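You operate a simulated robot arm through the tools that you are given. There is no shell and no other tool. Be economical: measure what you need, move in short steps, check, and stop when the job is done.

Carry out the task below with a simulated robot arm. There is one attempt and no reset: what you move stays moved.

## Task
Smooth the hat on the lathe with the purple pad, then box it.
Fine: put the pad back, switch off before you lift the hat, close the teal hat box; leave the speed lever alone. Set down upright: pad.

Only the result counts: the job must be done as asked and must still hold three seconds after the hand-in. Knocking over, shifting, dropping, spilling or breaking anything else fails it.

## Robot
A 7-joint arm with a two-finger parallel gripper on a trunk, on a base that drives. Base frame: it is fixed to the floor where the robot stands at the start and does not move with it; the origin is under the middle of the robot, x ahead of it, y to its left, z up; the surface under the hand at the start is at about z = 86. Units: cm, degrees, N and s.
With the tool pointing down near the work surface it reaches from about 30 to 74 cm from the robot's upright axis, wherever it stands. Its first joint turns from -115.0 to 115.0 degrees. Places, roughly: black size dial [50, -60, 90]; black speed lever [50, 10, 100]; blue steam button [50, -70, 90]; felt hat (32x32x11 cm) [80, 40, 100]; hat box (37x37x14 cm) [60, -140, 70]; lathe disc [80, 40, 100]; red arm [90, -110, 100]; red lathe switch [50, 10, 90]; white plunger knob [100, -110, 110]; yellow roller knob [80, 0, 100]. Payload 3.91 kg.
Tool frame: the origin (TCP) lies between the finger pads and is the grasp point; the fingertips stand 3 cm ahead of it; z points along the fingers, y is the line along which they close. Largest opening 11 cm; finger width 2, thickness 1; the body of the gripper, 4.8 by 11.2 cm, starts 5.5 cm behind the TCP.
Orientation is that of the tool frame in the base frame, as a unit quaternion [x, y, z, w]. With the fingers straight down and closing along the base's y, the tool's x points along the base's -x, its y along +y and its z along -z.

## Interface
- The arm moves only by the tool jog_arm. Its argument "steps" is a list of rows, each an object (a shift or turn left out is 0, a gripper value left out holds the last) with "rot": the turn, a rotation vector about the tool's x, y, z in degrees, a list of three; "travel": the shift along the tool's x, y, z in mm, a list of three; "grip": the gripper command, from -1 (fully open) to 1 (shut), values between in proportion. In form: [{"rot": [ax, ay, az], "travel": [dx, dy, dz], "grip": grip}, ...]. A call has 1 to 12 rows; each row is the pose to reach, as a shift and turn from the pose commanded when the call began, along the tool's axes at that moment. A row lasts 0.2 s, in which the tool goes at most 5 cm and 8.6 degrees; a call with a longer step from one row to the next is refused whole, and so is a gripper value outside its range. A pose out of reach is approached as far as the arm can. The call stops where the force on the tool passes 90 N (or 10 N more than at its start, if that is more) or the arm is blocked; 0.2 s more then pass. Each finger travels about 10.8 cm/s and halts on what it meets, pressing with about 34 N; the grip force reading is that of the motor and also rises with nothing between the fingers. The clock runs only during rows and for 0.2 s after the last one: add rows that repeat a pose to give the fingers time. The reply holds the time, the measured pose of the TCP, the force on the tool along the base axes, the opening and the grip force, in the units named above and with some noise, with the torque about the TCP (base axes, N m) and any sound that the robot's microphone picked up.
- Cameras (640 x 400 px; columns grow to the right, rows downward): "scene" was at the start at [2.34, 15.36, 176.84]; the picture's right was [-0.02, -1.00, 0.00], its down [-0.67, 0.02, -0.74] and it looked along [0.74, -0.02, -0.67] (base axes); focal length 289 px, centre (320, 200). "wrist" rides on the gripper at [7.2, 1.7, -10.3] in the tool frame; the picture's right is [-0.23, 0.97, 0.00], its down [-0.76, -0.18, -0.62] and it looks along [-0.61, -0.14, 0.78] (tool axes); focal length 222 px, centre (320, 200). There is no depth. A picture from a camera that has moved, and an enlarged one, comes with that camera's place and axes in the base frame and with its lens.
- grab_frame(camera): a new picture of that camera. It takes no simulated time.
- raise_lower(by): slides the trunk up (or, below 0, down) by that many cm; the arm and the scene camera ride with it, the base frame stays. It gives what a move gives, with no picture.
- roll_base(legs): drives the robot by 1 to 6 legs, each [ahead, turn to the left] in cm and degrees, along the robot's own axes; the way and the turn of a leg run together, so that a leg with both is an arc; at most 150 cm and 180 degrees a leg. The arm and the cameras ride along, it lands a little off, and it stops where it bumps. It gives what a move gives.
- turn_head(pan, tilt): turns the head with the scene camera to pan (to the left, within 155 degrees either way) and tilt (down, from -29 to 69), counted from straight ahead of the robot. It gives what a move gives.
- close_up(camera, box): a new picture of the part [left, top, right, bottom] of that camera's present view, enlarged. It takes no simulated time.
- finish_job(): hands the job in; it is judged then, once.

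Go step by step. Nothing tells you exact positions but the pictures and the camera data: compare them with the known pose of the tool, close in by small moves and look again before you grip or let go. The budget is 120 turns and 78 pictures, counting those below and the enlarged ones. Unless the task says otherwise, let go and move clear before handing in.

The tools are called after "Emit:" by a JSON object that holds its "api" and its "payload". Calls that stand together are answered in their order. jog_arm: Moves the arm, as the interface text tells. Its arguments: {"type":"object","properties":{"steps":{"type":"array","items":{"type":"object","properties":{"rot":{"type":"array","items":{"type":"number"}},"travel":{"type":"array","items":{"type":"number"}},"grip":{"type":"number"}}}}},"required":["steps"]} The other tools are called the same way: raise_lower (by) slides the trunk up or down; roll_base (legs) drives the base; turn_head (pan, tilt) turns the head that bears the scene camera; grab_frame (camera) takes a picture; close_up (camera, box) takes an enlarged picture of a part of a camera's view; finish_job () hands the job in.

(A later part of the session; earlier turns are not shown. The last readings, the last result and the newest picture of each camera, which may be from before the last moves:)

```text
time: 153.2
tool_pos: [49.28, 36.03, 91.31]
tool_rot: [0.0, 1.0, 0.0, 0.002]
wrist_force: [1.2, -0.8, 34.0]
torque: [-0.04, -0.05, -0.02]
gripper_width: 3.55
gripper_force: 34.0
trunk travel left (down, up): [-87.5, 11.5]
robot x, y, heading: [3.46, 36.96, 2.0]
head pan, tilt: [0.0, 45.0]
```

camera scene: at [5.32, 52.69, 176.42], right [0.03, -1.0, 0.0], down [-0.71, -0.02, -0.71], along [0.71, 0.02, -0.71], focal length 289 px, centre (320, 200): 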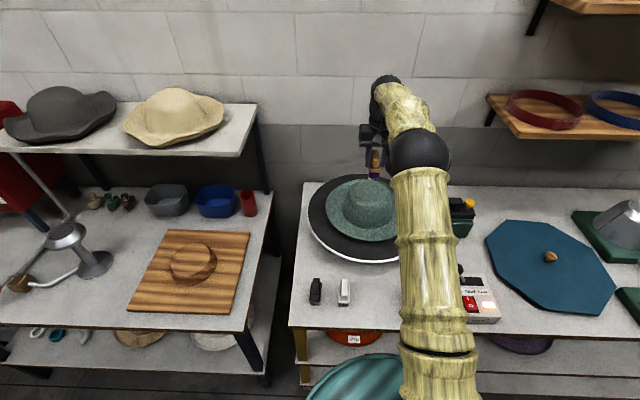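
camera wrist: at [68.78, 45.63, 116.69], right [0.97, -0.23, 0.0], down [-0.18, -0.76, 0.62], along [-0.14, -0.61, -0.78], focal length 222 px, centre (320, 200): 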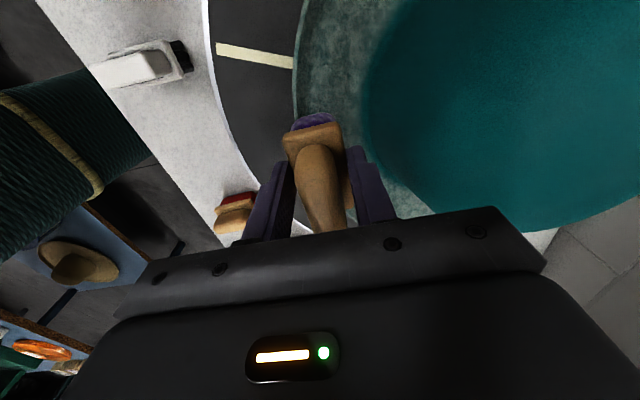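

The pad has landed. I ease off, open, and rise.

Emit:
{"api": "jog_arm", "payload": {"steps": [{"travel": [0, 0, -2]}, {"travel": [0, 0, -3], "grip": 0.2}, {"travel": [0, 0, -3], "grip": 0}, {"travel": [0, 0, -3], "grip": 0}, {"travel": [0, 0, -20]}, {"travel": [0, 0, -60]}, {"travel": [0, 0, -105]}, {"travel": [0, 0, -150]}, {"travel": [0, 0, -195]}, {"travel": [0, 0, -240]}, {"travel": [0, 0, -280]}]}}

Emit:
{"api": "grab_frame", "payload": {"camera": "scene"}}

```text
time: 155.6
tool_pos: [49.03, 36.25, 119.4]
tool_rot: [0.0, 1.0, 0.0, -0.001]
wrist_force: [-0.4, 0.8, -0.2]
torque: [0.01, -0.01, -0.02]
gripper_width: 5.5
gripper_force: 0.1
trunk travel left (down, up): [-87.5, 11.5]
robot x, y, heading: [4.3, 37.21, 1.8]
head pan, tilt: [0.0, 45.0]
```

```text
23 pictures are left
camera scene: at [5.3, 52.56, 176.41], right [0.03, -1.0, 0.0], down [-0.71, -0.02, -0.71], along [0.71, 0.02, -0.71], focal length 289 px, centre (320, 200)
```

scene: 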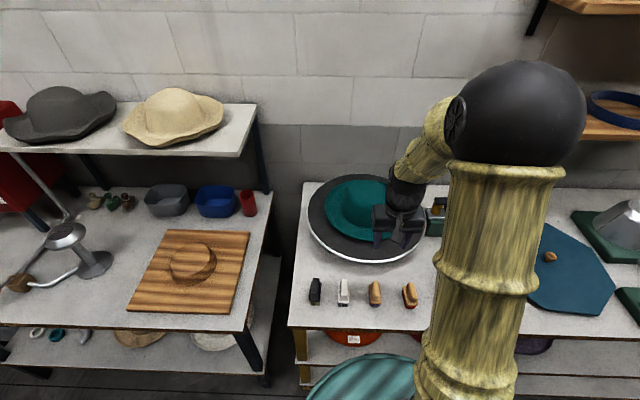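

The pad stands upright in its place. Next I switch the lathe off: closing the fingers and moving over the O end at (45.5, 8.8).

Emit:
{"api": "jog_arm", "payload": {"steps": [{"travel": [10, -45, 0], "grip": 1}, {"travel": [20, -90, 0]}, {"travel": [30, -135, 0]}, {"travel": [35, -180, 0]}, {"travel": [35, -225, 0]}, {"travel": [35, -270, 0]}, {"travel": [35, -274, 45]}, {"travel": [35, -274, 90]}, {"travel": [35, -274, 135]}, {"travel": [35, -274, 180]}, {"travel": [35, -274, 210]}, {"travel": [35, -274, 210]}]}}

Emit:
{"api": "close_up", "payload": {"camera": "wrist", "box": [220, 80, 420, 230]}}

```text
time: 158.2
tool_pos: [45.58, 8.76, 98.01]
tool_rot: [0.0, 1.0, 0.0, 0.0]
wrist_force: [-0.4, 0.6, -0.3]
torque: [-0.03, -0.04, 0.02]
gripper_width: 0.0
gripper_force: 33.8
trunk travel left (down, up): [-87.5, 11.5]
robot x, y, heading: [3.87, 37.02, 1.7]
head pan, tilt: [0.0, 45.0]
```

```text
2.67 times, centred on (320, 155) of wrist
camera zoom: at [38.3, 10.56, 108.38], right [0.23, 0.97, 0.0], down [0.76, -0.18, 0.62], along [0.61, -0.14, -0.78], focal length 592 px, centre (320, 320)
```

zoom: 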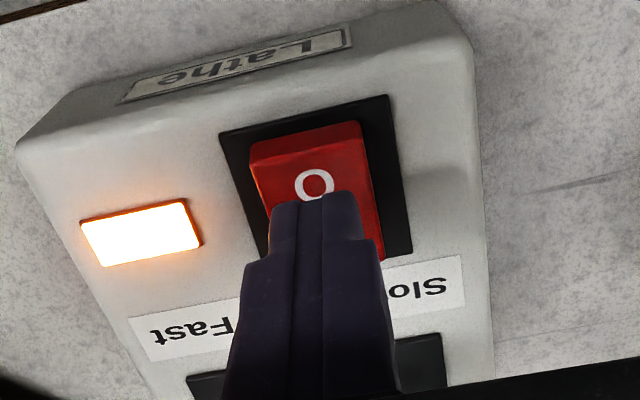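

Moving 0.7 cm nearer so the tip is fully on the O end, then pressing down.

Emit:
{"api": "jog_arm", "payload": {"steps": [{"travel": [7, -1, 0]}, {"travel": [7, -1, 8]}, {"travel": [7, -1, 15]}, {"travel": [7, -1, 21]}, {"travel": [7, -1, 27]}, {"travel": [7, -1, 33]}]}}

Emit:
{"api": "close_up", "payload": {"camera": "wrist", "box": [220, 80, 420, 230]}}

```text
time: 159.6
tool_pos: [45.09, 8.51, 95.6]
tool_rot: [0.001, 1.0, -0.005, 0.006]
wrist_force: [-4.3, 2.7, 80.6]
torque: [0.23, -0.67, -0.57]
gripper_width: 0.01
gripper_force: 33.9
trunk travel left (down, up): [-87.5, 11.5]
robot x, y, heading: [3.74, 36.68, 2.1]
head pan, tilt: [0.0, 45.0]
```

```text
2.67 times, centred on (320, 155) of wrist
camera zoom: at [37.64, 10.49, 105.91], right [0.23, 0.97, -0.01], down [0.75, -0.17, 0.63], along [0.62, -0.15, -0.77], focal length 592 px, centre (320, 320)
```

zoom: 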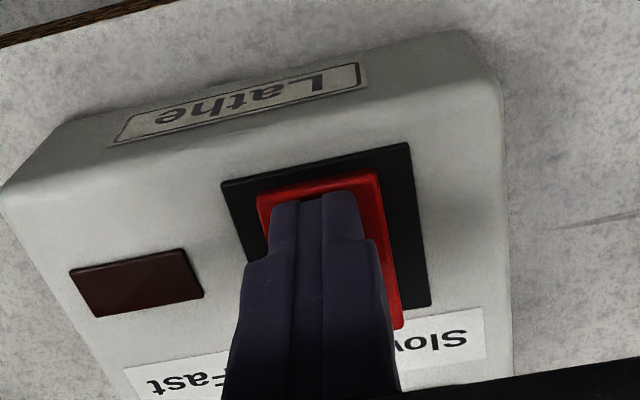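

The lamp is dark: the lathe is off. I'll lift away and move back in front of the hat.

Emit:
{"api": "jog_arm", "payload": {"steps": [{"travel": [0, 0, -40]}, {"travel": [0, 0, -85]}, {"travel": [0, 0, -130]}, {"travel": [0, 0, -175]}, {"travel": [0, 0, -220]}, {"travel": [0, 45, -240]}, {"travel": [0, 90, -240]}, {"travel": [0, 135, -240]}, {"travel": [0, 180, -240]}, {"travel": [0, 225, -240]}, {"travel": [0, 270, -240]}, {"travel": [0, 295, -240]}]}}

Emit:
{"api": "jog_arm", "payload": {"steps": [{"rot": [0, 0, 8.5], "grip": 0.7}, {"rot": [0, 0, 17]}, {"rot": [0, 0, 25.5]}, {"rot": [0, 0, 34]}, {"rot": [0, 0, 42.5]}, {"rot": [0, 0, 51]}, {"rot": [0, 0, 59.5]}, {"rot": [0, 0, 68]}, {"rot": [0, 0, 76.5]}, {"rot": [0, 0, 85]}, {"rot": [0, 0, 90]}, {"rot": [0, 0, 90]}]}}

Emit:
{"api": "grab_frame", "payload": {"camera": "scene"}}

```text
time: 162.2
tool_pos: [45.27, 38.06, 118.86]
tool_rot: [0.001, 1.0, -0.002, 0.0]
wrist_force: [0.2, -0.3, -0.8]
torque: [-0.02, -0.04, 0.01]
gripper_width: 0.0
gripper_force: 34.5
trunk travel left (down, up): [-87.5, 11.5]
robot x, y, heading: [3.75, 36.79, 2.2]
head pan, tilt: [0.0, 45.0]
```

```text
time: 164.8
tool_pos: [45.35, 38.08, 118.87]
tool_rot: [0.707, 0.707, -0.001, -0.001]
wrist_force: [-0.2, 0.1, -1.0]
torque: [-0.02, 0.0, -0.02]
gripper_width: 1.66
gripper_force: 0.0
trunk travel left (down, up): [-87.5, 11.5]
robot x, y, heading: [3.98, 36.81, 2.0]
head pan, tilt: [0.0, 45.0]
```

```text
20 pictures are left
camera scene: at [5.43, 52.55, 176.42], right [0.03, -1.0, 0.0], down [-0.71, -0.02, -0.71], along [0.71, 0.02, -0.71], focal length 289 px, centre (320, 200)
```

scene: 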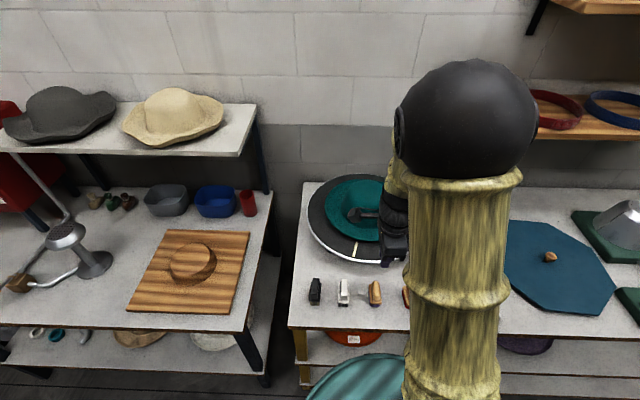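

I have 20 pictures left, so I'll be sparing. I pitch the tool 45° and stage it just in front of the brim's near rim, so I can see the rim profile.

Emit:
{"api": "jog_arm", "payload": {"steps": [{"rot": [-7.5, 0, 0], "travel": [0, 24, 28]}, {"rot": [-15, 0, 0], "travel": [0, 48, 56]}, {"rot": [-22.5, 0, 0], "travel": [0, 72, 80]}, {"rot": [-30, 0, 0], "travel": [0, 96, 108]}, {"rot": [-37.5, 0, 0], "travel": [0, 120, 136]}, {"rot": [-45, 0, 0], "travel": [0, 144, 158]}, {"rot": [-45, 0, 0], "travel": [0, 144, 168]}, {"rot": [-45, 0, 0], "travel": [0, 144, 168]}]}}

Emit:
{"api": "grab_frame", "payload": {"camera": "wrist"}}

```text
time: 166.6
tool_pos: [59.7, 38.05, 102.12]
tool_rot: [0.653, 0.654, 0.271, 0.271]
wrist_force: [0.4, -0.1, 0.4]
torque: [-0.01, -0.01, 0.0]
gripper_width: 1.68
gripper_force: 0.0
trunk travel left (down, up): [-87.5, 11.5]
robot x, y, heading: [3.78, 36.47, 1.7]
head pan, tilt: [0.0, 45.0]
```

```text
19 pictures are left
camera wrist: at [53.44, 45.44, 110.65], right [0.69, -0.23, 0.69], down [-0.57, -0.76, 0.32], along [0.45, -0.61, -0.65], focal length 222 px, centre (320, 200)
```

wrist: 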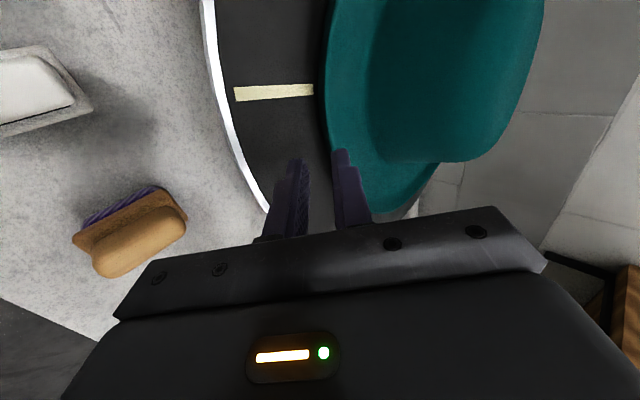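

Emit:
{"api": "close_up", "payload": {"camera": "wrist", "box": [260, 80, 400, 220]}}

```text
2.86 times, centred on (330, 150) of wrist
camera zoom: at [53.44, 45.44, 110.65], right [0.69, -0.23, 0.69], down [-0.57, -0.76, 0.32], along [0.45, -0.61, -0.65], focal length 635 px, centre (291, 343)
```

zoom: 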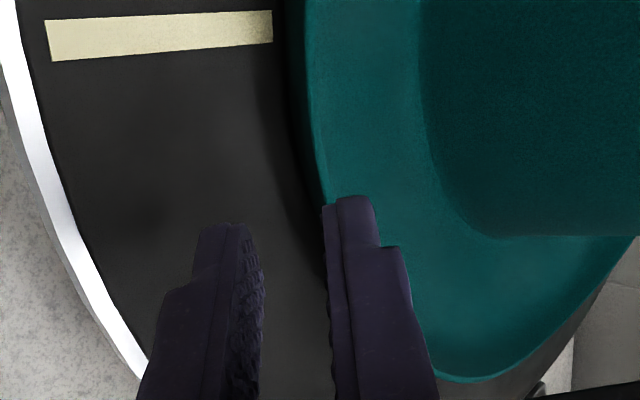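

The rim runs about 0.6 cm toward the upper finger from my tool axis. I'll flatten the pitch by 8° to match the brim slope, shift up slightly, and slide the fingers onto the rim.

Emit:
{"api": "jog_arm", "payload": {"steps": [{"rot": [-8, 0, 0], "travel": [0, 6, 5]}, {"rot": [-8, 0, 0], "travel": [0, 5, 15]}, {"rot": [-8, 0, 0], "travel": [0, 4, 22]}, {"rot": [-8, 0, 0], "travel": [0, 4, 29]}, {"rot": [-8, 0, 0], "travel": [0, 4, 29]}]}}

Emit:
{"api": "close_up", "payload": {"camera": "wrist", "box": [260, 80, 400, 220]}}

```text
time: 167.8
tool_pos: [61.98, 38.06, 100.4]
tool_rot: [0.633, 0.633, 0.315, 0.315]
wrist_force: [0.3, 0.6, 0.0]
torque: [0.01, 0.01, 0.0]
gripper_width: 1.63
gripper_force: 0.0
trunk travel left (down, up): [-87.5, 11.5]
robot x, y, heading: [3.75, 36.71, 1.7]
head pan, tilt: [0.0, 45.0]
```

```text
2.86 times, centred on (330, 150) of wrist
camera zoom: at [54.62, 45.5, 107.94], right [0.59, -0.23, 0.78], down [-0.6, -0.76, 0.23], along [0.54, -0.61, -0.58], focal length 635 px, centre (291, 343)
```

zoom: 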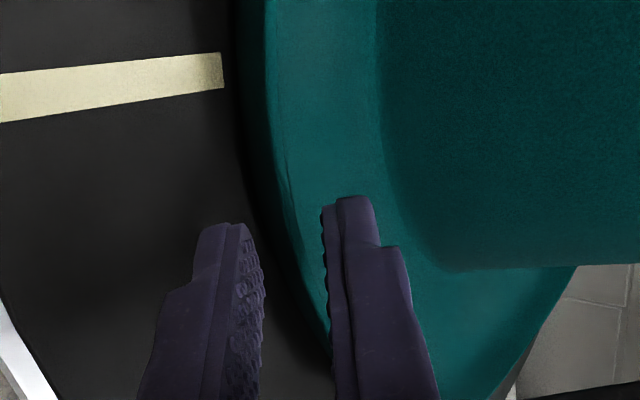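

The rim now enters the mouth of the fingers, well centred. I slide in another 1.1 cm.

Emit:
{"api": "jog_arm", "payload": {"steps": [{"travel": [0, 0, 4]}, {"travel": [0, 0, 8]}, {"travel": [0, 0, 11]}, {"travel": [0, 0, 11]}]}}

Emit:
{"api": "close_up", "payload": {"camera": "wrist", "box": [260, 80, 400, 220]}}

```text
time: 168.8
tool_pos: [62.56, 37.95, 99.88]
tool_rot: [0.633, 0.632, 0.316, 0.315]
wrist_force: [-11.3, 1.5, 16.0]
torque: [0.02, -0.33, 0.1]
gripper_width: 1.92
gripper_force: 3.0
trunk travel left (down, up): [-87.5, 11.5]
robot x, y, heading: [3.6, 36.72, 2.1]
head pan, tilt: [0.0, 45.0]
```

```text
2.86 times, centred on (330, 150) of wrist
camera zoom: at [55.2, 45.45, 107.37], right [0.58, -0.23, 0.78], down [-0.61, -0.76, 0.23], along [0.54, -0.61, -0.58], focal length 635 px, centre (291, 343)
```

zoom: 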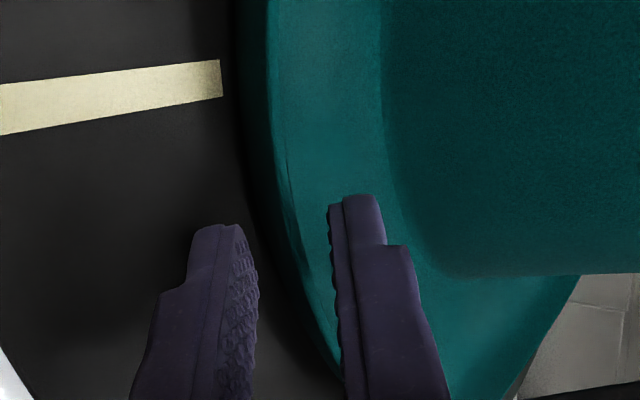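

The fingers are wedged lightly by the rim, with the tips about 1.2 cm over it. I'll try closing here.

Emit:
{"api": "jog_arm", "payload": {"steps": [{"travel": [0, 0, -1], "grip": 1}, {"travel": [0, 0, -1], "grip": 1}, {"travel": [0, 0, -1], "grip": 1}, {"travel": [0, 0, -1], "grip": 1}]}}

Emit:
{"api": "close_up", "payload": {"camera": "wrist", "box": [230, 40, 430, 220]}}

```text
time: 169.8
tool_pos: [62.82, 38.08, 100.04]
tool_rot: [0.631, 0.631, 0.318, 0.32]
wrist_force: [8.2, 0.1, 40.0]
torque: [0.14, -1.13, 0.07]
gripper_width: 0.99
gripper_force: 34.0
trunk travel left (down, up): [-87.5, 11.5]
robot x, y, heading: [3.85, 36.95, 1.7]
head pan, tilt: [0.0, 45.0]
```

```text
2.22 times, centred on (330, 130) of wrist
camera zoom: at [55.39, 45.41, 107.58], right [0.58, -0.23, 0.78], down [-0.61, -0.76, 0.23], along [0.54, -0.61, -0.58], focal length 494 px, centre (298, 356)
```

zoom: 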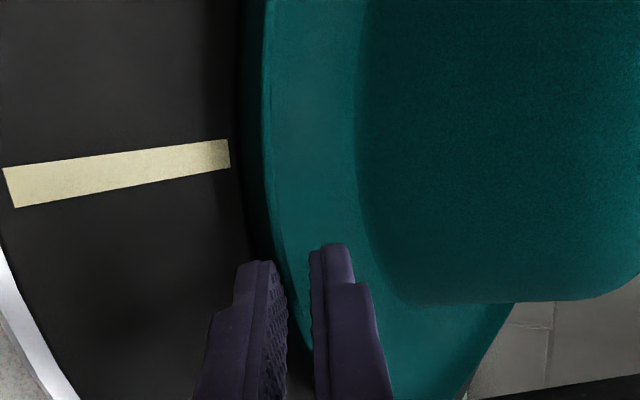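

The rim is gripped at a 1 cm thickness. I'll lift slowly and check that the grip holds.

Emit:
{"api": "jog_arm", "payload": {"steps": [{"travel": [0, 3, -2]}, {"travel": [0, 8, -6]}, {"travel": [0, 16, -12]}, {"travel": [0, 24, -18]}, {"travel": [0, 24, -18]}]}}

Emit:
{"api": "grab_frame", "payload": {"camera": "wrist"}}

```text
time: 171.0
tool_pos: [62.67, 37.92, 102.74]
tool_rot: [0.633, 0.634, 0.314, 0.315]
wrist_force: [-0.2, 0.0, 0.0]
torque: [0.0, -0.02, -0.02]
gripper_width: 0.0
gripper_force: 33.7
trunk travel left (down, up): [-87.5, 11.5]
robot x, y, heading: [3.85, 36.78, 1.7]
head pan, tilt: [0.0, 45.0]
```

```text
14 pictures are left
camera wrist: at [55.44, 45.37, 110.3], right [0.59, -0.23, 0.78], down [-0.6, -0.76, 0.24], along [0.54, -0.61, -0.59], focal length 222 px, centre (320, 200)
```

wrist: 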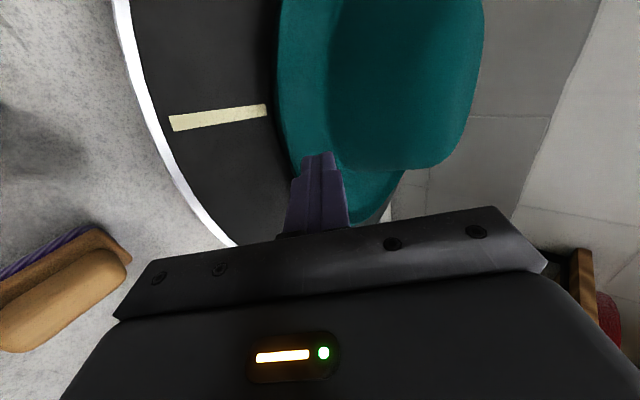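

It slipped off. The earlier pad contacts (side contact at x≈65.5, top at z≈98.5, dish at 96.4) show that the rim is steeply turned up, so it needs a nearly vertical pinch. I'll rotate to 75°, open to 3.3 cm, and stage above the rim.

Emit:
{"api": "jog_arm", "payload": {"steps": [{"rot": [0, 0, 0], "travel": [0, 24, -18], "grip": 0.4}, {"rot": [8, 0, 0], "travel": [0, 24, -15]}, {"rot": [16, 0, 0], "travel": [0, 24, -12]}, {"rot": [24, 0, 0], "travel": [0, 24, -8]}, {"rot": [32, 0, 0], "travel": [0, 22, -4]}, {"rot": [38, 0, 0], "travel": [0, 21, -2]}, {"rot": [38, 0, 0], "travel": [0, 21, -2]}]}}

Emit:
{"api": "close_up", "payload": {"camera": "wrist", "box": [230, 60, 430, 220]}}

```text
time: 172.6
tool_pos: [63.8, 38.1, 104.6]
tool_rot: [0.701, 0.701, 0.091, 0.092]
wrist_force: [-1.0, 0.2, 0.0]
torque: [0.0, -0.05, -0.03]
gripper_width: 3.3
gripper_force: 0.1
trunk travel left (down, up): [-87.5, 11.5]
robot x, y, heading: [3.57, 37.21, 1.9]
head pan, tilt: [0.0, 45.0]
```

```text
2.50 times, centred on (330, 140) of wrist
camera zoom: at [62.71, 45.4, 114.98], right [0.94, -0.23, 0.25], down [-0.33, -0.76, 0.56], along [0.06, -0.61, -0.79], focal length 555 px, centre (295, 350)
```

zoom: 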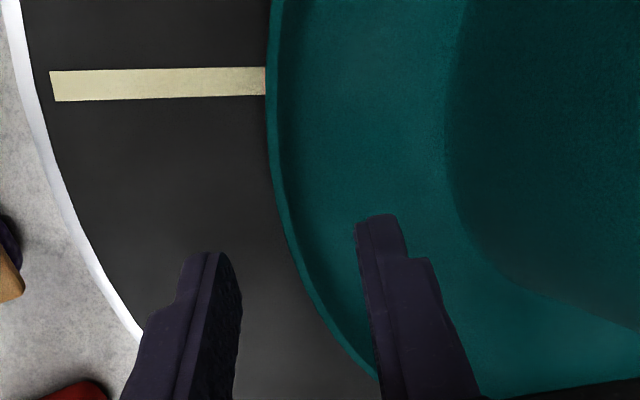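

Now the rim is clear: it's centred at about (64.9, 38, 98.5), between the fingers. I steepen to 83° and go down around it.

Emit:
{"api": "jog_arm", "payload": {"steps": [{"rot": [8, 0, 0], "travel": [0, 4, 8]}, {"rot": [8, 0, 0], "travel": [0, 1, 20]}, {"rot": [8, 0, 0], "travel": [0, -2, 32]}, {"rot": [8, 0, 0], "travel": [0, -4, 42]}, {"rot": [8, 0, 0], "travel": [0, -5, 48]}, {"rot": [8, 0, 0], "travel": [0, -5, 48]}]}}

```text
time: 174.0
tool_pos: [64.36, 37.97, 99.82]
tool_rot: [0.706, 0.705, 0.042, 0.043]
wrist_force: [0.1, 0.3, -0.7]
torque: [-0.01, -0.03, -0.02]
gripper_width: 3.3
gripper_force: 0.0
trunk travel left (down, up): [-87.5, 11.5]
robot x, y, heading: [4.0, 36.8, 1.9]
head pan, tilt: [0.0, 45.0]
```

No contact, which is good. Closing on the rim.

Emit:
{"api": "jog_arm", "payload": {"steps": [{"travel": [0, 2, 0], "grip": 0.7}, {"travel": [0, 2, 0], "grip": 1}, {"travel": [0, 2, 0], "grip": 1}, {"travel": [0, 2, 0], "grip": 1}]}}

Emit:
{"api": "jog_arm", "payload": {"steps": [{"travel": [0, 0, -4]}, {"travel": [0, 0, -10]}, {"travel": [0, 0, -16]}, {"travel": [0, 0, -16]}]}}

```text
time: 175.0
tool_pos: [64.79, 38.04, 99.82]
tool_rot: [0.707, 0.705, 0.044, 0.043]
wrist_force: [7.6, -5.5, 4.8]
torque: [0.0, 0.57, -0.62]
gripper_width: 1.14
gripper_force: 33.9
trunk travel left (down, up): [-87.5, 11.5]
robot x, y, heading: [3.89, 36.58, 1.9]
head pan, tilt: [0.0, 45.0]
```

```text
time: 176.0
tool_pos: [64.87, 38.08, 101.41]
tool_rot: [0.706, 0.706, 0.043, 0.042]
wrist_force: [20.7, -6.0, -6.1]
torque: [-0.07, 0.28, -0.66]
gripper_width: 1.24
gripper_force: 34.2
trunk travel left (down, up): [-87.5, 11.5]
robot x, y, heading: [3.79, 37.17, 1.7]
head pan, tilt: [0.0, 45.0]
```

The grip holds at 1.2 cm and part of the weight is up. Lifting further, straight up.

Emit:
{"api": "jog_arm", "payload": {"steps": [{"travel": [0, 0, -8]}, {"travel": [0, 0, -16]}, {"travel": [0, 0, -24]}, {"travel": [0, 0, -30]}, {"travel": [0, 0, -30]}]}}

Emit:
{"api": "grab_frame", "payload": {"camera": "scene"}}

```text
time: 177.2
tool_pos: [64.92, 37.9, 104.16]
tool_rot: [0.706, 0.706, 0.042, 0.044]
wrist_force: [38.0, -7.8, -12.0]
torque: [-0.33, 0.17, -1.02]
gripper_width: 1.53
gripper_force: 33.9
trunk travel left (down, up): [-87.5, 11.5]
robot x, y, heading: [4.09, 36.85, 2.1]
head pan, tilt: [0.0, 45.0]
```

```text
12 pictures are left
camera scene: at [6.36, 52.41, 176.42], right [0.03, -1.0, 0.0], down [-0.71, -0.02, -0.7], along [0.7, 0.02, -0.71], focal length 289 px, centre (320, 200)
```

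scene: 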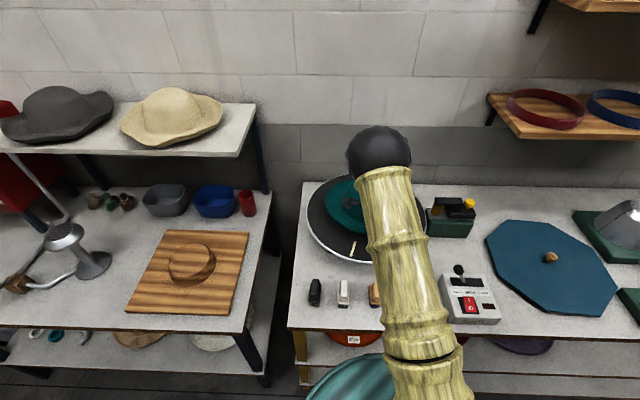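

The sideways force came from lifting along the tilted tool axis, about 0.9 cm toward me. I'll relieve it by moving forward, pitching with the hat, and lifting truly vertical.

Emit:
{"api": "jog_arm", "payload": {"steps": [{"rot": [2, 0, 0], "travel": [-1, 4, 0]}, {"rot": [5, 0, 0], "travel": [-2, 9, 1]}, {"rot": [8, 0, 0], "travel": [-2, 9, 1]}, {"rot": [8, 0, 0], "travel": [-2, 9, 1]}]}}

```text
time: 178.2
tool_pos: [65.2, 37.64, 104.23]
tool_rot: [0.708, 0.707, -0.008, -0.008]
wrist_force: [14.0, -4.1, -6.1]
torque: [-0.13, 0.39, -0.62]
gripper_width: 1.12
gripper_force: 34.2
trunk travel left (down, up): [-87.5, 11.5]
robot x, y, heading: [4.12, 36.81, 1.9]
head pan, tilt: [0.0, 45.0]
```

Much better. Continuing to lift while following the hat's tilt.

Emit:
{"api": "jog_arm", "payload": {"steps": [{"rot": [0, 0, 0], "travel": [-1, 3, 0]}, {"rot": [2, 0, 0], "travel": [-1, 4, -10]}, {"rot": [4, 0, 0], "travel": [-1, 6, -20]}, {"rot": [6, 0, 0], "travel": [-1, 8, -30]}, {"rot": [8, 0, 0], "travel": [-1, 10, -40]}, {"rot": [8, 0, 0], "travel": [-1, 10, -40]}]}}

Emit:
{"api": "grab_frame", "payload": {"camera": "wrist"}}

```text
time: 179.6
tool_pos: [66.21, 37.85, 108.34]
tool_rot: [0.705, 0.704, -0.058, -0.056]
wrist_force: [-0.8, -0.3, -1.1]
torque: [-0.02, 0.2, -0.04]
gripper_width: 0.9
gripper_force: 34.3
trunk travel left (down, up): [-87.5, 11.5]
robot x, y, heading: [3.92, 37.13, 2.0]
head pan, tilt: [0.0, 45.0]
```

```text
11 pictures are left
camera wrist: at [69.48, 45.21, 118.24], right [0.96, -0.23, -0.15], down [-0.08, -0.76, 0.64], along [-0.26, -0.61, -0.75], focal length 222 px, centre (320, 200)
```

wrist: 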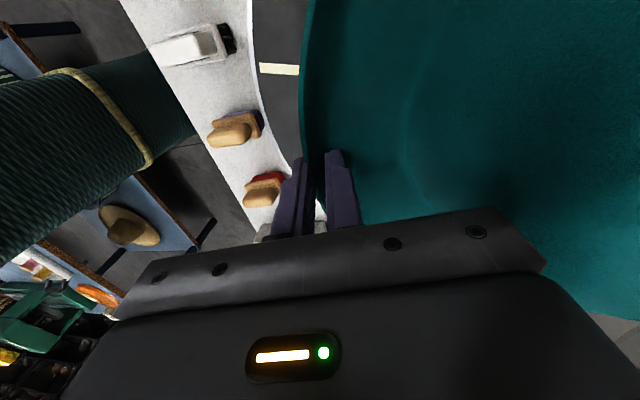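

The hat is free and light: only about 1 N hangs on the grip and it follows the tool. Lifting it high and clear.

Emit:
{"api": "jog_arm", "payload": {"steps": [{"travel": [0, -2, -12]}, {"travel": [0, -5, -30]}, {"travel": [0, -9, -55]}, {"travel": [0, -13, -80]}, {"travel": [0, -17, -105]}, {"travel": [0, -21, -130]}, {"travel": [0, -25, -155]}, {"travel": [0, -29, -178]}, {"travel": [0, -32, -200]}, {"travel": [0, -32, -200]}]}}

Emit:
{"api": "grab_frame", "payload": {"camera": "scene"}}

```text
time: 181.8
tool_pos: [66.33, 37.71, 128.47]
tool_rot: [0.705, 0.705, -0.056, -0.057]
wrist_force: [0.3, 0.5, -1.8]
torque: [0.02, 0.18, -0.04]
gripper_width: 0.89
gripper_force: 33.6
trunk travel left (down, up): [-87.5, 11.5]
robot x, y, heading: [3.91, 37.14, 2.0]
head pan, tilt: [0.0, 45.0]
```

```text
10 pictures are left
camera scene: at [5.52, 52.56, 176.41], right [0.03, -1.0, 0.0], down [-0.71, -0.02, -0.71], along [0.71, 0.02, -0.71], focal length 289 px, centre (320, 200)
```

scene: 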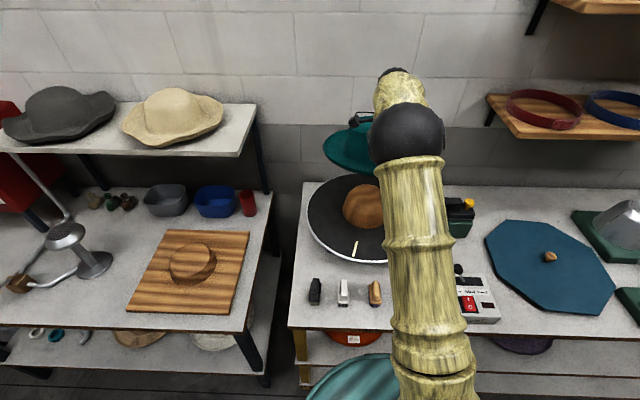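

The hat is clean off its block. I retract it toward the robot before driving.

Emit:
{"api": "jog_arm", "payload": {"steps": [{"travel": [0, -25, 4]}, {"travel": [0, -60, 10]}, {"travel": [0, -95, 16]}, {"travel": [0, -130, 22]}, {"travel": [0, -165, 27]}, {"travel": [0, -190, 31]}, {"travel": [0, -190, 31]}]}}

```text
time: 183.4
tool_pos: [47.04, 37.81, 128.66]
tool_rot: [0.705, 0.704, -0.057, -0.056]
wrist_force: [0.0, -0.1, -0.5]
torque: [-0.01, 0.2, 0.01]
gripper_width: 0.89
gripper_force: 34.0
trunk travel left (down, up): [-87.5, 11.5]
robot x, y, heading: [4.21, 36.75, 1.8]
head pan, tilt: [0.0, 45.0]
```

Retracted and still held. Now turning right and driving along the bench.

Emit:
{"api": "roll_base", "payload": {"legs": [[0, -45], [0, -47], [140, 0]]}}

Emit:
{"api": "turn_head", "payload": {"pan": 55, "tilt": 45}}

Emit:
{"api": "grab_frame", "payload": {"camera": "scene"}}

```text
time: 197.6
tool_pos: [2.8, -147.13, 128.7]
tool_rot: [0.997, -0.017, 0.002, -0.079]
wrist_force: [-0.8, 0.1, -1.5]
torque: [0.19, 0.01, -0.01]
gripper_width: 0.88
gripper_force: 33.4
trunk travel left (down, up): [-87.5, 11.5]
robot x, y, heading: [3.62, -103.83, -90.2]
head pan, tilt: [0.0, 45.0]
```

```text
time: 198.8
tool_pos: [2.77, -147.1, 128.72]
tool_rot: [0.997, -0.018, 0.0, -0.079]
wrist_force: [-0.4, -0.2, -1.4]
torque: [0.21, 0.02, 0.03]
gripper_width: 0.87
gripper_force: 33.9
trunk travel left (down, up): [-87.5, 11.5]
robot x, y, heading: [3.77, -103.81, -90.3]
head pan, tilt: [55.0, 45.0]
```

```text
9 pictures are left
camera scene: at [25.58, -102.37, 176.42], right [-0.57, -0.82, 0.0], down [-0.58, 0.41, -0.71], along [0.58, -0.41, -0.71], focal length 289 px, centre (320, 200)
```

scene: 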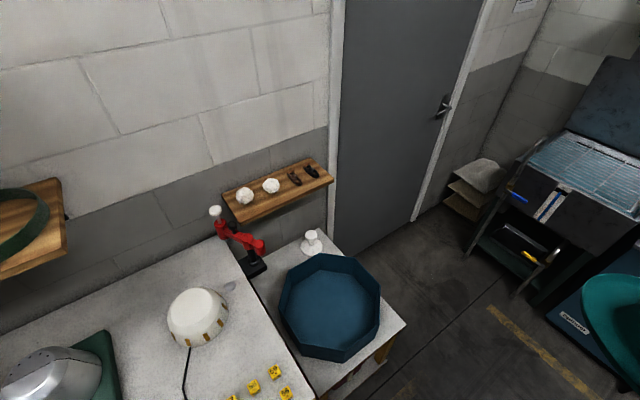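

The open box's centre is at about (61, -132), with its rim near z=83; the way is clear. I drive 28 cm further and turn left to face it.

Emit:
{"api": "roll_base", "payload": {"legs": [[28, 0], [0, 45], [0, 45]]}}

Emit:
{"api": "turn_head", "payload": {"pan": 0, "tilt": 50}}

Emit:
{"api": "grab_frame", "payload": {"camera": "scene"}}

```text
time: 206.7
tool_pos: [46.74, -134.02, 128.57]
tool_rot: [0.728, 0.68, -0.054, -0.057]
wrist_force: [0.1, -0.4, -1.4]
torque: [0.0, 0.22, -0.01]
gripper_width: 0.88
gripper_force: 34.6
trunk travel left (down, up): [-87.5, 11.5]
robot x, y, heading: [3.94, -131.78, -1.9]
head pan, tilt: [55.0, 45.0]
```

```text
time: 208.0
tool_pos: [46.67, -134.0, 128.68]
tool_rot: [0.728, 0.68, -0.055, -0.058]
wrist_force: [-1.2, -0.5, -1.7]
torque: [0.01, 0.17, 0.01]
gripper_width: 0.87
gripper_force: 34.3
trunk travel left (down, up): [-87.5, 11.5]
robot x, y, heading: [3.68, -131.51, -1.9]
head pan, tilt: [0.0, 50.0]
```

```text
8 pictures are left
camera scene: at [5.82, -116.28, 175.73], right [-0.03, -1.0, 0.0], down [-0.77, 0.03, -0.64], along [0.64, -0.02, -0.77], focal length 289 px, centre (320, 200)
```

scene: 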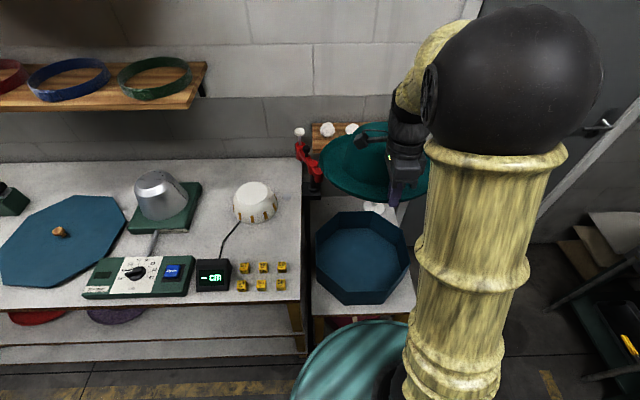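

The geometry fits: rim plane around z=76, box centre about (63, -134.5), and the hat's centre hangs at about (62, -134.5). I shift it 1.8 cm forward and lower the whole trunk.

Emit:
{"api": "jog_arm", "payload": {"steps": [{"travel": [1, 9, -1]}, {"travel": [1, 18, -3]}, {"travel": [1, 18, -3]}]}}

Emit:
{"api": "raise_lower", "payload": {"by": -37}}

Emit:
{"api": "grab_frame", "payload": {"camera": "scene"}}

```text
time: 208.8
tool_pos: [48.56, -133.92, 128.68]
tool_rot: [0.729, 0.68, -0.054, -0.059]
wrist_force: [-0.6, 0.2, -1.4]
torque: [0.0, 0.2, -0.01]
gripper_width: 0.89
gripper_force: 34.1
trunk travel left (down, up): [-87.5, 11.5]
robot x, y, heading: [3.51, -131.95, -2.0]
head pan, tilt: [0.0, 50.0]
```

```text
time: 212.3
tool_pos: [48.45, -133.94, 91.6]
tool_rot: [0.728, 0.681, -0.054, -0.058]
wrist_force: [0.1, 0.2, -1.8]
torque: [0.02, 0.17, -0.01]
gripper_width: 0.87
gripper_force: 34.1
trunk travel left (down, up): [-50.5, 48.5]
robot x, y, heading: [3.34, -131.72, -2.0]
head pan, tilt: [0.0, 50.0]
```

```text
7 pictures are left
camera scene: at [5.8, -116.29, 138.73], right [-0.03, -1.0, 0.0], down [-0.77, 0.03, -0.64], along [0.64, -0.02, -0.77], focal length 289 px, centre (320, 200)
```

scene: 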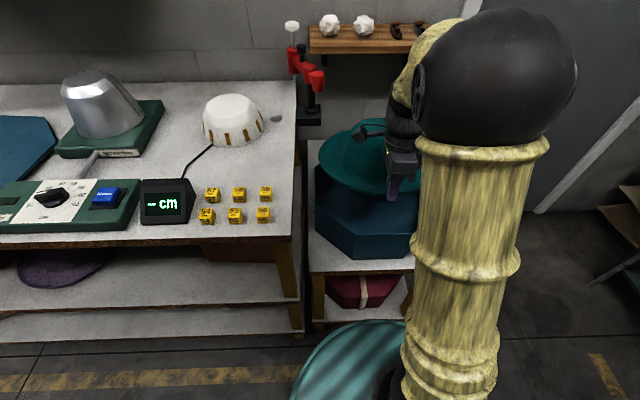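

Hat and box line up within about a centimetre. I nudge it 0.8 cm back and 0.8 cm to the right, then lower it into the box.

Emit:
{"api": "jog_arm", "payload": {"steps": [{"travel": [-5, -4, 1]}, {"travel": [-9, -7, 1]}, {"travel": [-9, -7, 1]}]}}

Emit:
{"api": "raise_lower", "payload": {"by": -9}}

Emit:
{"api": "grab_frame", "payload": {"camera": "wrist"}}

```text
time: 213.2
tool_pos: [47.66, -134.79, 91.75]
tool_rot: [0.729, 0.68, -0.054, -0.058]
wrist_force: [-0.1, -0.6, -1.1]
torque: [0.01, 0.19, 0.02]
gripper_width: 0.89
gripper_force: 34.1
trunk travel left (down, up): [-50.5, 48.5]
robot x, y, heading: [3.62, -131.66, -2.0]
head pan, tilt: [0.0, 50.0]
```

```text
time: 214.4
tool_pos: [47.77, -134.88, 82.74]
tool_rot: [0.729, 0.68, -0.053, -0.059]
wrist_force: [0.0, 0.1, -1.5]
torque: [0.0, 0.19, 0.0]
gripper_width: 0.88
gripper_force: 33.5
trunk travel left (down, up): [-41.5, 57.5]
robot x, y, heading: [3.67, -132.01, -1.9]
head pan, tilt: [0.0, 50.0]
```

```text
6 pictures are left
camera wrist: at [51.55, -127.67, 92.64], right [0.94, -0.29, -0.15], down [-0.13, -0.75, 0.64], along [-0.3, -0.59, -0.75], focal length 222 px, centre (320, 200)
```

wrist: 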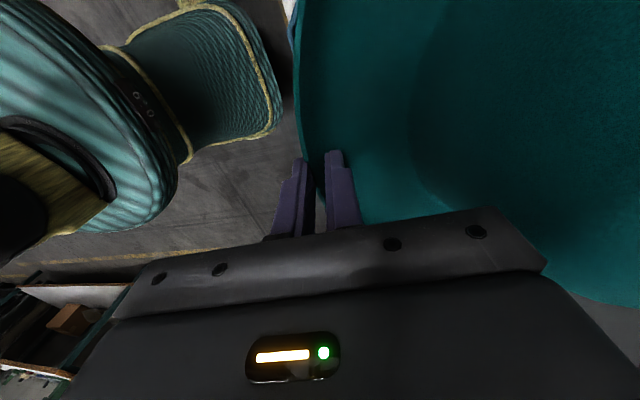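

Emit:
{"api": "close_up", "payload": {"camera": "wrist", "box": [250, 0, 370, 180]}}

```text
2.22 times, centred on (310, 90) of wrist
camera zoom: at [51.55, -127.67, 92.64], right [0.94, -0.29, -0.15], down [-0.13, -0.75, 0.64], along [-0.3, -0.59, -0.75], focal length 494 px, centre (342, 444)
```

zoom: 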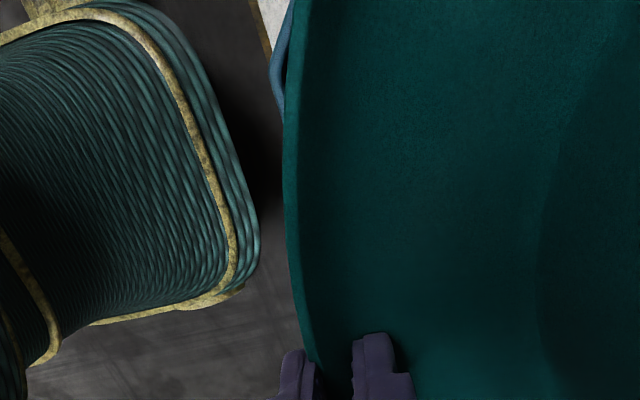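

The box's front corner shows at (47, -127.4), so the box lies a bit farther ahead than I thought: centre x≈64.5, rim z≈75. I move the hat 2.1 cm forward before going lower.

Emit:
{"api": "jog_arm", "payload": {"steps": [{"travel": [1, 10, -2]}, {"travel": [1, 21, -3]}, {"travel": [1, 21, -3]}]}}

Emit:
{"api": "raise_lower", "payload": {"by": -5}}

```text
time: 215.2
tool_pos: [49.93, -134.93, 82.62]
tool_rot: [0.729, 0.68, -0.053, -0.058]
wrist_force: [0.3, 0.1, -1.0]
torque: [0.02, 0.21, 0.01]
gripper_width: 0.88
gripper_force: 33.8
trunk travel left (down, up): [-41.5, 57.5]
robot x, y, heading: [3.55, -132.03, -2.0]
head pan, tilt: [0.0, 50.0]
```

```text
time: 216.1
tool_pos: [49.86, -134.85, 77.57]
tool_rot: [0.729, 0.68, -0.054, -0.057]
wrist_force: [-0.1, -0.2, -0.4]
torque: [0.0, 0.21, 0.04]
gripper_width: 0.85
gripper_force: 34.0
trunk travel left (down, up): [-36.5, 62.5]
robot x, y, heading: [3.58, -132.05, -2.0]
head pan, tilt: [0.0, 50.0]
```

No contact so far, so the hat is entering freely. Going lower 1.5 cm at a time.

Emit:
{"api": "raise_lower", "payload": {"by": -1.5}}

Emit:
{"api": "raise_lower", "payload": {"by": -1.5}}

```text
time: 216.8
tool_pos: [49.83, -134.86, 76.14]
tool_rot: [0.728, 0.68, -0.054, -0.058]
wrist_force: [0.0, -0.1, -2.4]
torque: [0.02, 0.18, 0.03]
gripper_width: 0.91
gripper_force: 34.5
trunk travel left (down, up): [-35.0, 64.0]
robot x, y, heading: [3.67, -131.91, -1.9]
head pan, tilt: [0.0, 50.0]
```

```text
time: 217.4
tool_pos: [49.84, -134.88, 74.6]
tool_rot: [0.729, 0.68, -0.054, -0.058]
wrist_force: [0.6, -1.1, -1.7]
torque: [-0.02, 0.18, 0.0]
gripper_width: 0.87
gripper_force: 33.9
trunk travel left (down, up): [-33.5, 65.5]
robot x, y, heading: [3.72, -131.96, -1.9]
head pan, tilt: [0.0, 50.0]
```

Emit:
{"api": "raise_lower", "payload": {"by": -1}}

Emit:
{"api": "close_up", "payload": {"camera": "wrist", "box": [220, 0, 420, 220]}}

```text
time: 218.0
tool_pos: [49.99, -134.93, 73.58]
tool_rot: [0.728, 0.681, -0.054, -0.059]
wrist_force: [0.2, -1.0, -1.2]
torque: [-0.04, 0.22, -0.01]
gripper_width: 0.87
gripper_force: 33.8
trunk travel left (down, up): [-32.5, 66.5]
robot x, y, heading: [3.53, -131.78, -1.9]
head pan, tilt: [0.0, 50.0]
```

```text
1.82 times, centred on (320, 110) of wrist
camera zoom: at [53.66, -127.74, 83.54], right [0.94, -0.29, -0.15], down [-0.13, -0.75, 0.64], along [-0.3, -0.59, -0.75], focal length 404 px, centre (320, 364)
```

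zoom: 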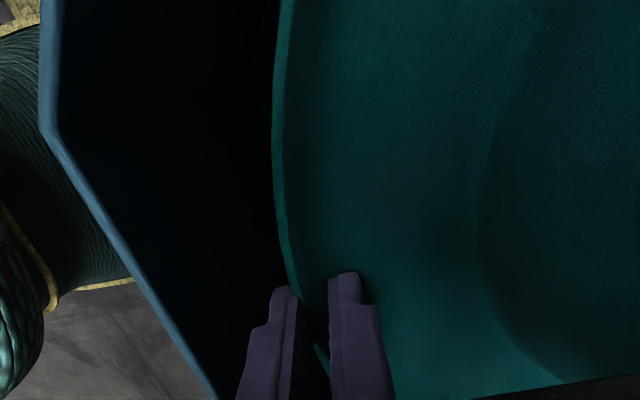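

The rim hangs well inside the box wall with ample gap. Going down until the far side touches.

Emit:
{"api": "raise_lower", "payload": {"by": -1}}

Emit:
{"api": "raise_lower", "payload": {"by": -0.7}}

Emit:
{"api": "raise_lower", "payload": {"by": -0.7}}

```text
time: 218.5
tool_pos: [49.8, -134.84, 72.56]
tool_rot: [0.729, 0.68, -0.055, -0.058]
wrist_force: [-0.2, -0.4, -1.2]
torque: [0.01, 0.21, 0.02]
gripper_width: 0.86
gripper_force: 33.7
trunk travel left (down, up): [-31.5, 67.5]
robot x, y, heading: [3.87, -131.69, -2.1]
head pan, tilt: [0.0, 50.0]
```

```text
time: 219.1
tool_pos: [49.92, -134.91, 71.99]
tool_rot: [0.729, 0.68, -0.054, -0.058]
wrist_force: [-0.3, 0.2, -1.3]
torque: [0.0, 0.2, -0.01]
gripper_width: 0.86
gripper_force: 34.0
trunk travel left (down, up): [-30.8, 68.2]
robot x, y, heading: [3.59, -131.9, -1.7]
head pan, tilt: [0.0, 50.0]
```

```text
time: 219.7
tool_pos: [50.01, -134.9, 71.24]
tool_rot: [0.728, 0.681, -0.054, -0.057]
wrist_force: [-0.9, 0.6, -0.9]
torque: [-0.02, 0.1, -0.01]
gripper_width: 0.87
gripper_force: 33.7
trunk travel left (down, up): [-30.1, 68.9]
robot x, y, heading: [3.68, -131.45, -2.3]
head pan, tilt: [0.0, 50.0]
```

The torque has dropped, so the far edge rests on the box floor. I release with a small opening, wait, and raise.

Emit:
{"api": "jog_arm", "payload": {"steps": [{"travel": [0, 0, 3], "grip": 0.8}, {"travel": [0, 0, 3], "grip": 0.65}, {"travel": [0, 0, 3], "grip": 0.55}, {"travel": [0, 0, 3], "grip": 0.55}, {"travel": [0, 0, 3], "grip": 0.55}, {"travel": [0, 0, 3], "grip": 0.55}]}}

Emit:
{"api": "raise_lower", "payload": {"by": 40}}

Emit:
{"api": "grab_frame", "payload": {"camera": "scene"}}

```text
time: 221.1
tool_pos: [49.88, -134.99, 70.9]
tool_rot: [0.728, 0.68, -0.054, -0.058]
wrist_force: [-0.3, 0.8, 0.5]
torque: [-0.01, 0.01, -0.01]
gripper_width: 2.46
gripper_force: 0.1
trunk travel left (down, up): [-30.1, 68.9]
robot x, y, heading: [3.22, -131.44, -1.9]
head pan, tilt: [0.0, 50.0]
```

```text
time: 224.9
tool_pos: [49.89, -135.0, 110.96]
tool_rot: [0.728, 0.681, -0.055, -0.058]
wrist_force: [-0.6, 0.1, 1.3]
torque: [-0.01, 0.02, 0.02]
gripper_width: 2.48
gripper_force: 0.1
trunk travel left (down, up): [-70.1, 28.9]
robot x, y, heading: [3.52, -131.62, -1.9]
head pan, tilt: [0.0, 50.0]
```

```text
3 pictures are left
camera scene: at [5.8, -116.29, 158.32], right [-0.03, -1.0, 0.0], down [-0.77, 0.03, -0.64], along [0.64, -0.02, -0.77], focal length 289 px, centre (320, 200)
```

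scene: 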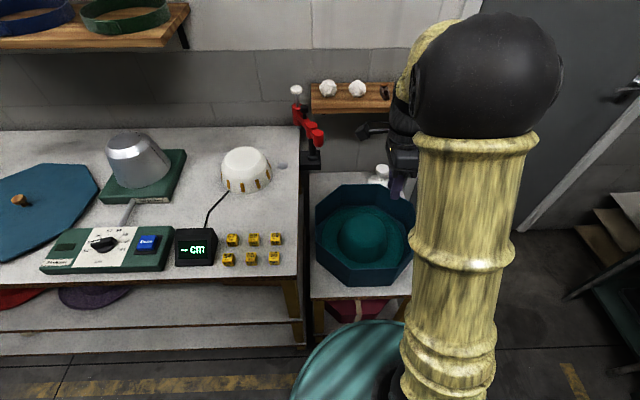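

The hat lies flat in the middle of the box. Next is the lid, with its knob at about (65.5, -26.6); the lid is turned about -5° and the box about 0°. With 3 pictures left, I straighten the tool, raise, and drive to the lid.

Emit:
{"api": "jog_arm", "payload": {"steps": [{"rot": [-4.6, 0, 0]}, {"rot": [-9.15, 0, 0], "grip": 0}, {"rot": [-9.15, 0, 0]}]}}

Emit:
{"api": "raise_lower", "payload": {"by": 17.4}}

Emit:
{"api": "jog_arm", "payload": {"steps": [{"rot": [0, 0, -8.4]}, {"rot": [0, 0, -16.8]}, {"rot": [0, 0, -25.2]}, {"rot": [0, 0, -33.6]}, {"rot": [0, 0, -42]}, {"rot": [0, 0, -50.4]}, {"rot": [0, 0, -58.8]}, {"rot": [0, 0, -67.2]}, {"rot": [0, 0, -75.6]}, {"rot": [0, 0, -84]}, {"rot": [0, 0, -90]}, {"rot": [0, 0, -90]}]}}

```text
time: 225.7
tool_pos: [49.79, -134.84, 110.81]
tool_rot: [0.73, 0.683, 0.001, 0.001]
wrist_force: [-0.1, -0.2, 0.2]
torque: [-0.02, -0.02, 0.01]
gripper_width: 5.48
gripper_force: 0.3
trunk travel left (down, up): [-70.1, 28.9]
robot x, y, heading: [3.6, -132.18, -2.0]
head pan, tilt: [0.0, 50.0]
```

```text
time: 227.6
tool_pos: [49.95, -134.77, 128.36]
tool_rot: [0.731, 0.683, 0.0, 0.0]
wrist_force: [-0.2, 0.6, 0.1]
torque: [-0.02, 0.01, -0.01]
gripper_width: 5.51
gripper_force: 0.2
trunk travel left (down, up): [-87.5, 11.5]
robot x, y, heading: [3.66, -131.61, -1.8]
head pan, tilt: [0.0, 50.0]
```

```text
time: 230.2
tool_pos: [49.77, -134.81, 128.28]
tool_rot: [0.033, 0.999, 0.0, 0.001]
wrist_force: [0.0, 0.2, -0.4]
torque: [-0.03, -0.01, 0.03]
gripper_width: 5.5
gripper_force: 0.1
trunk travel left (down, up): [-87.5, 11.5]
robot x, y, heading: [3.76, -131.75, -1.8]
head pan, tilt: [0.0, 50.0]
```

Emit:
{"api": "roll_base", "payload": {"legs": [[0, 46], [0, 46], [103, 0], [0, -45], [0, -45]]}}

```text
time: 248.4
tool_pos: [44.85, -27.44, 128.35]
tool_rot: [-0.012, 1.0, 0.0, 0.0]
wrist_force: [0.1, -0.2, 0.4]
torque: [0.03, 0.0, 0.03]
gripper_width: 5.51
gripper_force: 0.1
trunk travel left (down, up): [-87.5, 11.5]
robot x, y, heading: [-1.29, -28.71, 3.1]
head pan, tilt: [0.0, 50.0]
```

Emit:
{"api": "roll_base", "payload": {"legs": [[5, -3]]}}

```text
time: 249.4
tool_pos: [49.71, -29.75, 128.33]
tool_rot: [0.015, 1.0, 0.0, 0.002]
wrist_force: [0.5, -0.8, 1.1]
torque: [-0.01, 0.0, -0.02]
gripper_width: 5.5
gripper_force: 0.1
trunk travel left (down, up): [-87.5, 11.5]
robot x, y, heading: [3.9, -28.36, -0.1]
head pan, tilt: [0.0, 50.0]
```

Now over to the knob, staging about 10 cm above it and squaring the tool.

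Emit:
{"api": "jog_arm", "payload": {"steps": [{"rot": [0, 0, -1.7], "travel": [-25, 6, 35]}, {"rot": [0, 0, -1.7], "travel": [-52, 12, 70]}, {"rot": [0, 0, -1.7], "travel": [-78, 18, 105]}, {"rot": [0, 0, -1.7], "travel": [-104, 24, 140]}, {"rot": [0, 0, -1.7], "travel": [-130, 30, 175]}, {"rot": [0, 0, -1.7], "travel": [-152, 34, 210]}, {"rot": [0, 0, -1.7], "travel": [-156, 35, 245]}, {"rot": [0, 0, -1.7], "travel": [-156, 35, 263]}, {"rot": [0, 0, -1.7], "travel": [-156, 35, 263]}]}}

Emit:
{"api": "grab_frame", "payload": {"camera": "wrist"}}

```text
time: 251.4
tool_pos: [65.51, -26.67, 102.18]
tool_rot: [0.0, 1.0, 0.0, 0.001]
wrist_force: [-0.6, 0.4, -0.8]
torque: [0.0, 0.0, 0.03]
gripper_width: 5.5
gripper_force: 0.0
trunk travel left (down, up): [-87.5, 11.5]
robot x, y, heading: [3.29, -28.65, 0.0]
head pan, tilt: [0.0, 50.0]
```

```text
2 pictures are left
camera wrist: at [58.19, -24.88, 112.51], right [0.23, 0.97, 0.0], down [0.76, -0.18, 0.62], along [0.61, -0.14, -0.78], focal length 222 px, centre (320, 200)
```

wrist: 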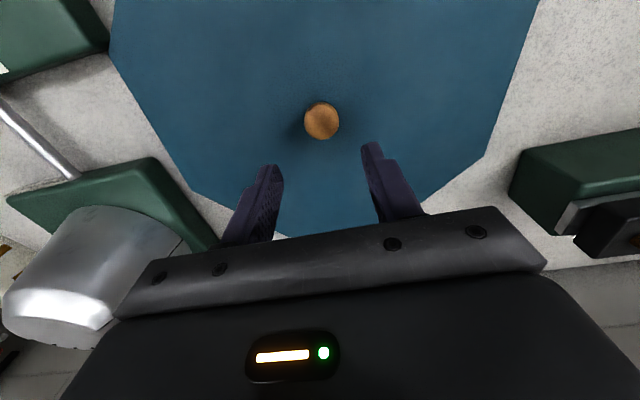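

The knob is right under the tool at (65.5, -26.35), and the lid's corners confirm a turn of about -6°. Descending carefully.

Emit:
{"api": "jog_arm", "payload": {"steps": [{"travel": [0, 3, 30]}, {"travel": [0, 3, 60]}, {"travel": [0, 3, 80]}, {"travel": [0, 3, 92]}, {"travel": [0, 3, 92]}]}}

Emit:
{"api": "jog_arm", "payload": {"steps": [{"travel": [0, 0, 4]}, {"travel": [0, 0, 8]}, {"travel": [0, 0, 8]}]}}

```text
time: 252.6
tool_pos: [65.91, -26.34, 92.91]
tool_rot: [-0.001, 1.0, 0.0, 0.001]
wrist_force: [-0.3, 0.2, -0.9]
torque: [-0.01, -0.03, -0.04]
gripper_width: 5.47
gripper_force: 0.1
trunk travel left (down, up): [-87.5, 11.5]
robot x, y, heading: [3.37, -28.54, 0.1]
head pan, tilt: [0.0, 50.0]
```

```text
time: 253.4
tool_pos: [65.61, -26.42, 92.07]
tool_rot: [0.0, 1.0, 0.001, 0.001]
wrist_force: [0.4, -0.3, -0.2]
torque: [0.0, 0.01, -0.03]
gripper_width: 5.49
gripper_force: 0.0
trunk travel left (down, up): [-87.5, 11.5]
robot x, y, heading: [3.69, -28.75, 0.4]
head pan, tilt: [0.0, 50.0]
```

Emit:
{"api": "jog_arm", "payload": {"steps": [{"travel": [0, 0, 3]}, {"travel": [0, 0, 6]}, {"travel": [0, 0, 6]}]}}

Emit:
{"api": "jog_arm", "payload": {"steps": [{"travel": [0, 0, 3]}, {"travel": [0, 0, 6]}, {"travel": [0, 0, 6]}]}}

```text
time: 254.2
tool_pos: [65.56, -26.41, 91.39]
tool_rot: [0.0, 1.0, 0.0, 0.0]
wrist_force: [-0.5, 0.4, -0.4]
torque: [0.01, 0.01, 0.0]
gripper_width: 5.5
gripper_force: 0.0
trunk travel left (down, up): [-87.5, 11.5]
robot x, y, heading: [3.56, -28.36, 0.0]
head pan, tilt: [0.0, 50.0]
```

```text
time: 255.0
tool_pos: [65.61, -26.43, 91.14]
tool_rot: [0.0, 1.0, 0.001, 0.003]
wrist_force: [-1.8, -0.2, 25.2]
torque: [-0.04, 0.21, -0.01]
gripper_width: 5.5
gripper_force: 0.1
trunk travel left (down, up): [-87.5, 11.5]
robot x, y, heading: [3.33, -28.28, 0.2]
head pan, tilt: [0.0, 50.0]
```

The fingertips touch the lid top at z≈88.1. I raise a little and close on the knob.

Emit:
{"api": "jog_arm", "payload": {"steps": [{"travel": [0, 0, -7]}, {"travel": [0, 0, -8], "grip": 0.4}, {"travel": [0, 0, -8], "grip": 1}, {"travel": [0, 0, -8], "grip": 1}, {"travel": [0, 0, -8], "grip": 1}]}}

Emit:
{"api": "jog_arm", "payload": {"steps": [{"travel": [0, 0, -5]}, {"travel": [0, 0, -15]}, {"travel": [0, 0, -30]}, {"travel": [0, 0, -30]}]}}

```text
time: 256.2
tool_pos: [65.54, -26.39, 91.68]
tool_rot: [0.001, 1.0, 0.0, 0.0]
wrist_force: [-0.1, 0.4, 0.1]
torque: [0.0, 0.0, 0.02]
gripper_width: 3.24
gripper_force: 34.0
trunk travel left (down, up): [-87.5, 11.5]
robot x, y, heading: [3.37, -28.59, 0.3]
head pan, tilt: [0.0, 50.0]
```

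```text
time: 257.2
tool_pos: [65.53, -26.39, 94.8]
tool_rot: [-0.001, 1.0, -0.001, 0.0]
wrist_force: [0.1, 0.0, -1.4]
torque: [0.0, 0.0, 0.01]
gripper_width: 3.28
gripper_force: 33.8
trunk travel left (down, up): [-87.5, 11.5]
robot x, y, heading: [3.58, -28.51, 0.2]
head pan, tilt: [0.0, 50.0]
```

The lid is on the gripper, well balanced. Lifting and retracting.

Emit:
{"api": "jog_arm", "payload": {"steps": [{"travel": [0, 0, -30]}, {"travel": [0, 0, -70]}, {"travel": [0, 0, -110]}, {"travel": [0, 0, -150]}, {"travel": [0, 0, -190]}, {"travel": [0, 0, -230]}, {"travel": [0, 0, -270]}, {"travel": [0, 0, -310]}, {"travel": [30, 0, -310]}, {"travel": [70, 0, -310]}, {"travel": [110, 0, -310]}, {"travel": [110, 0, -310]}]}}

```text
time: 259.8
tool_pos: [54.48, -26.5, 125.47]
tool_rot: [0.001, 1.0, 0.0, 0.0]
wrist_force: [0.2, 0.6, -1.3]
torque: [0.02, -0.01, 0.02]
gripper_width: 3.25
gripper_force: 34.5
trunk travel left (down, up): [-87.5, 11.5]
robot x, y, heading: [3.49, -28.19, 0.0]
head pan, tilt: [0.0, 50.0]
```

Emit:
{"api": "roll_base", "payload": {"legs": [[0, -45], [0, -45], [106, 0], [0, 45], [0, 45]]}}

```text
time: 278.0
tool_pos: [51.22, -133.23, 125.57]
tool_rot: [0.012, 1.0, -0.001, 0.0]
wrist_force: [-0.2, -0.3, -2.1]
torque: [0.02, 0.01, -0.01]
gripper_width: 3.26
gripper_force: 33.7
trunk travel left (down, up): [-87.5, 11.5]
robot x, y, heading: [-0.09, -133.75, -1.5]
head pan, tilt: [0.0, 50.0]
```

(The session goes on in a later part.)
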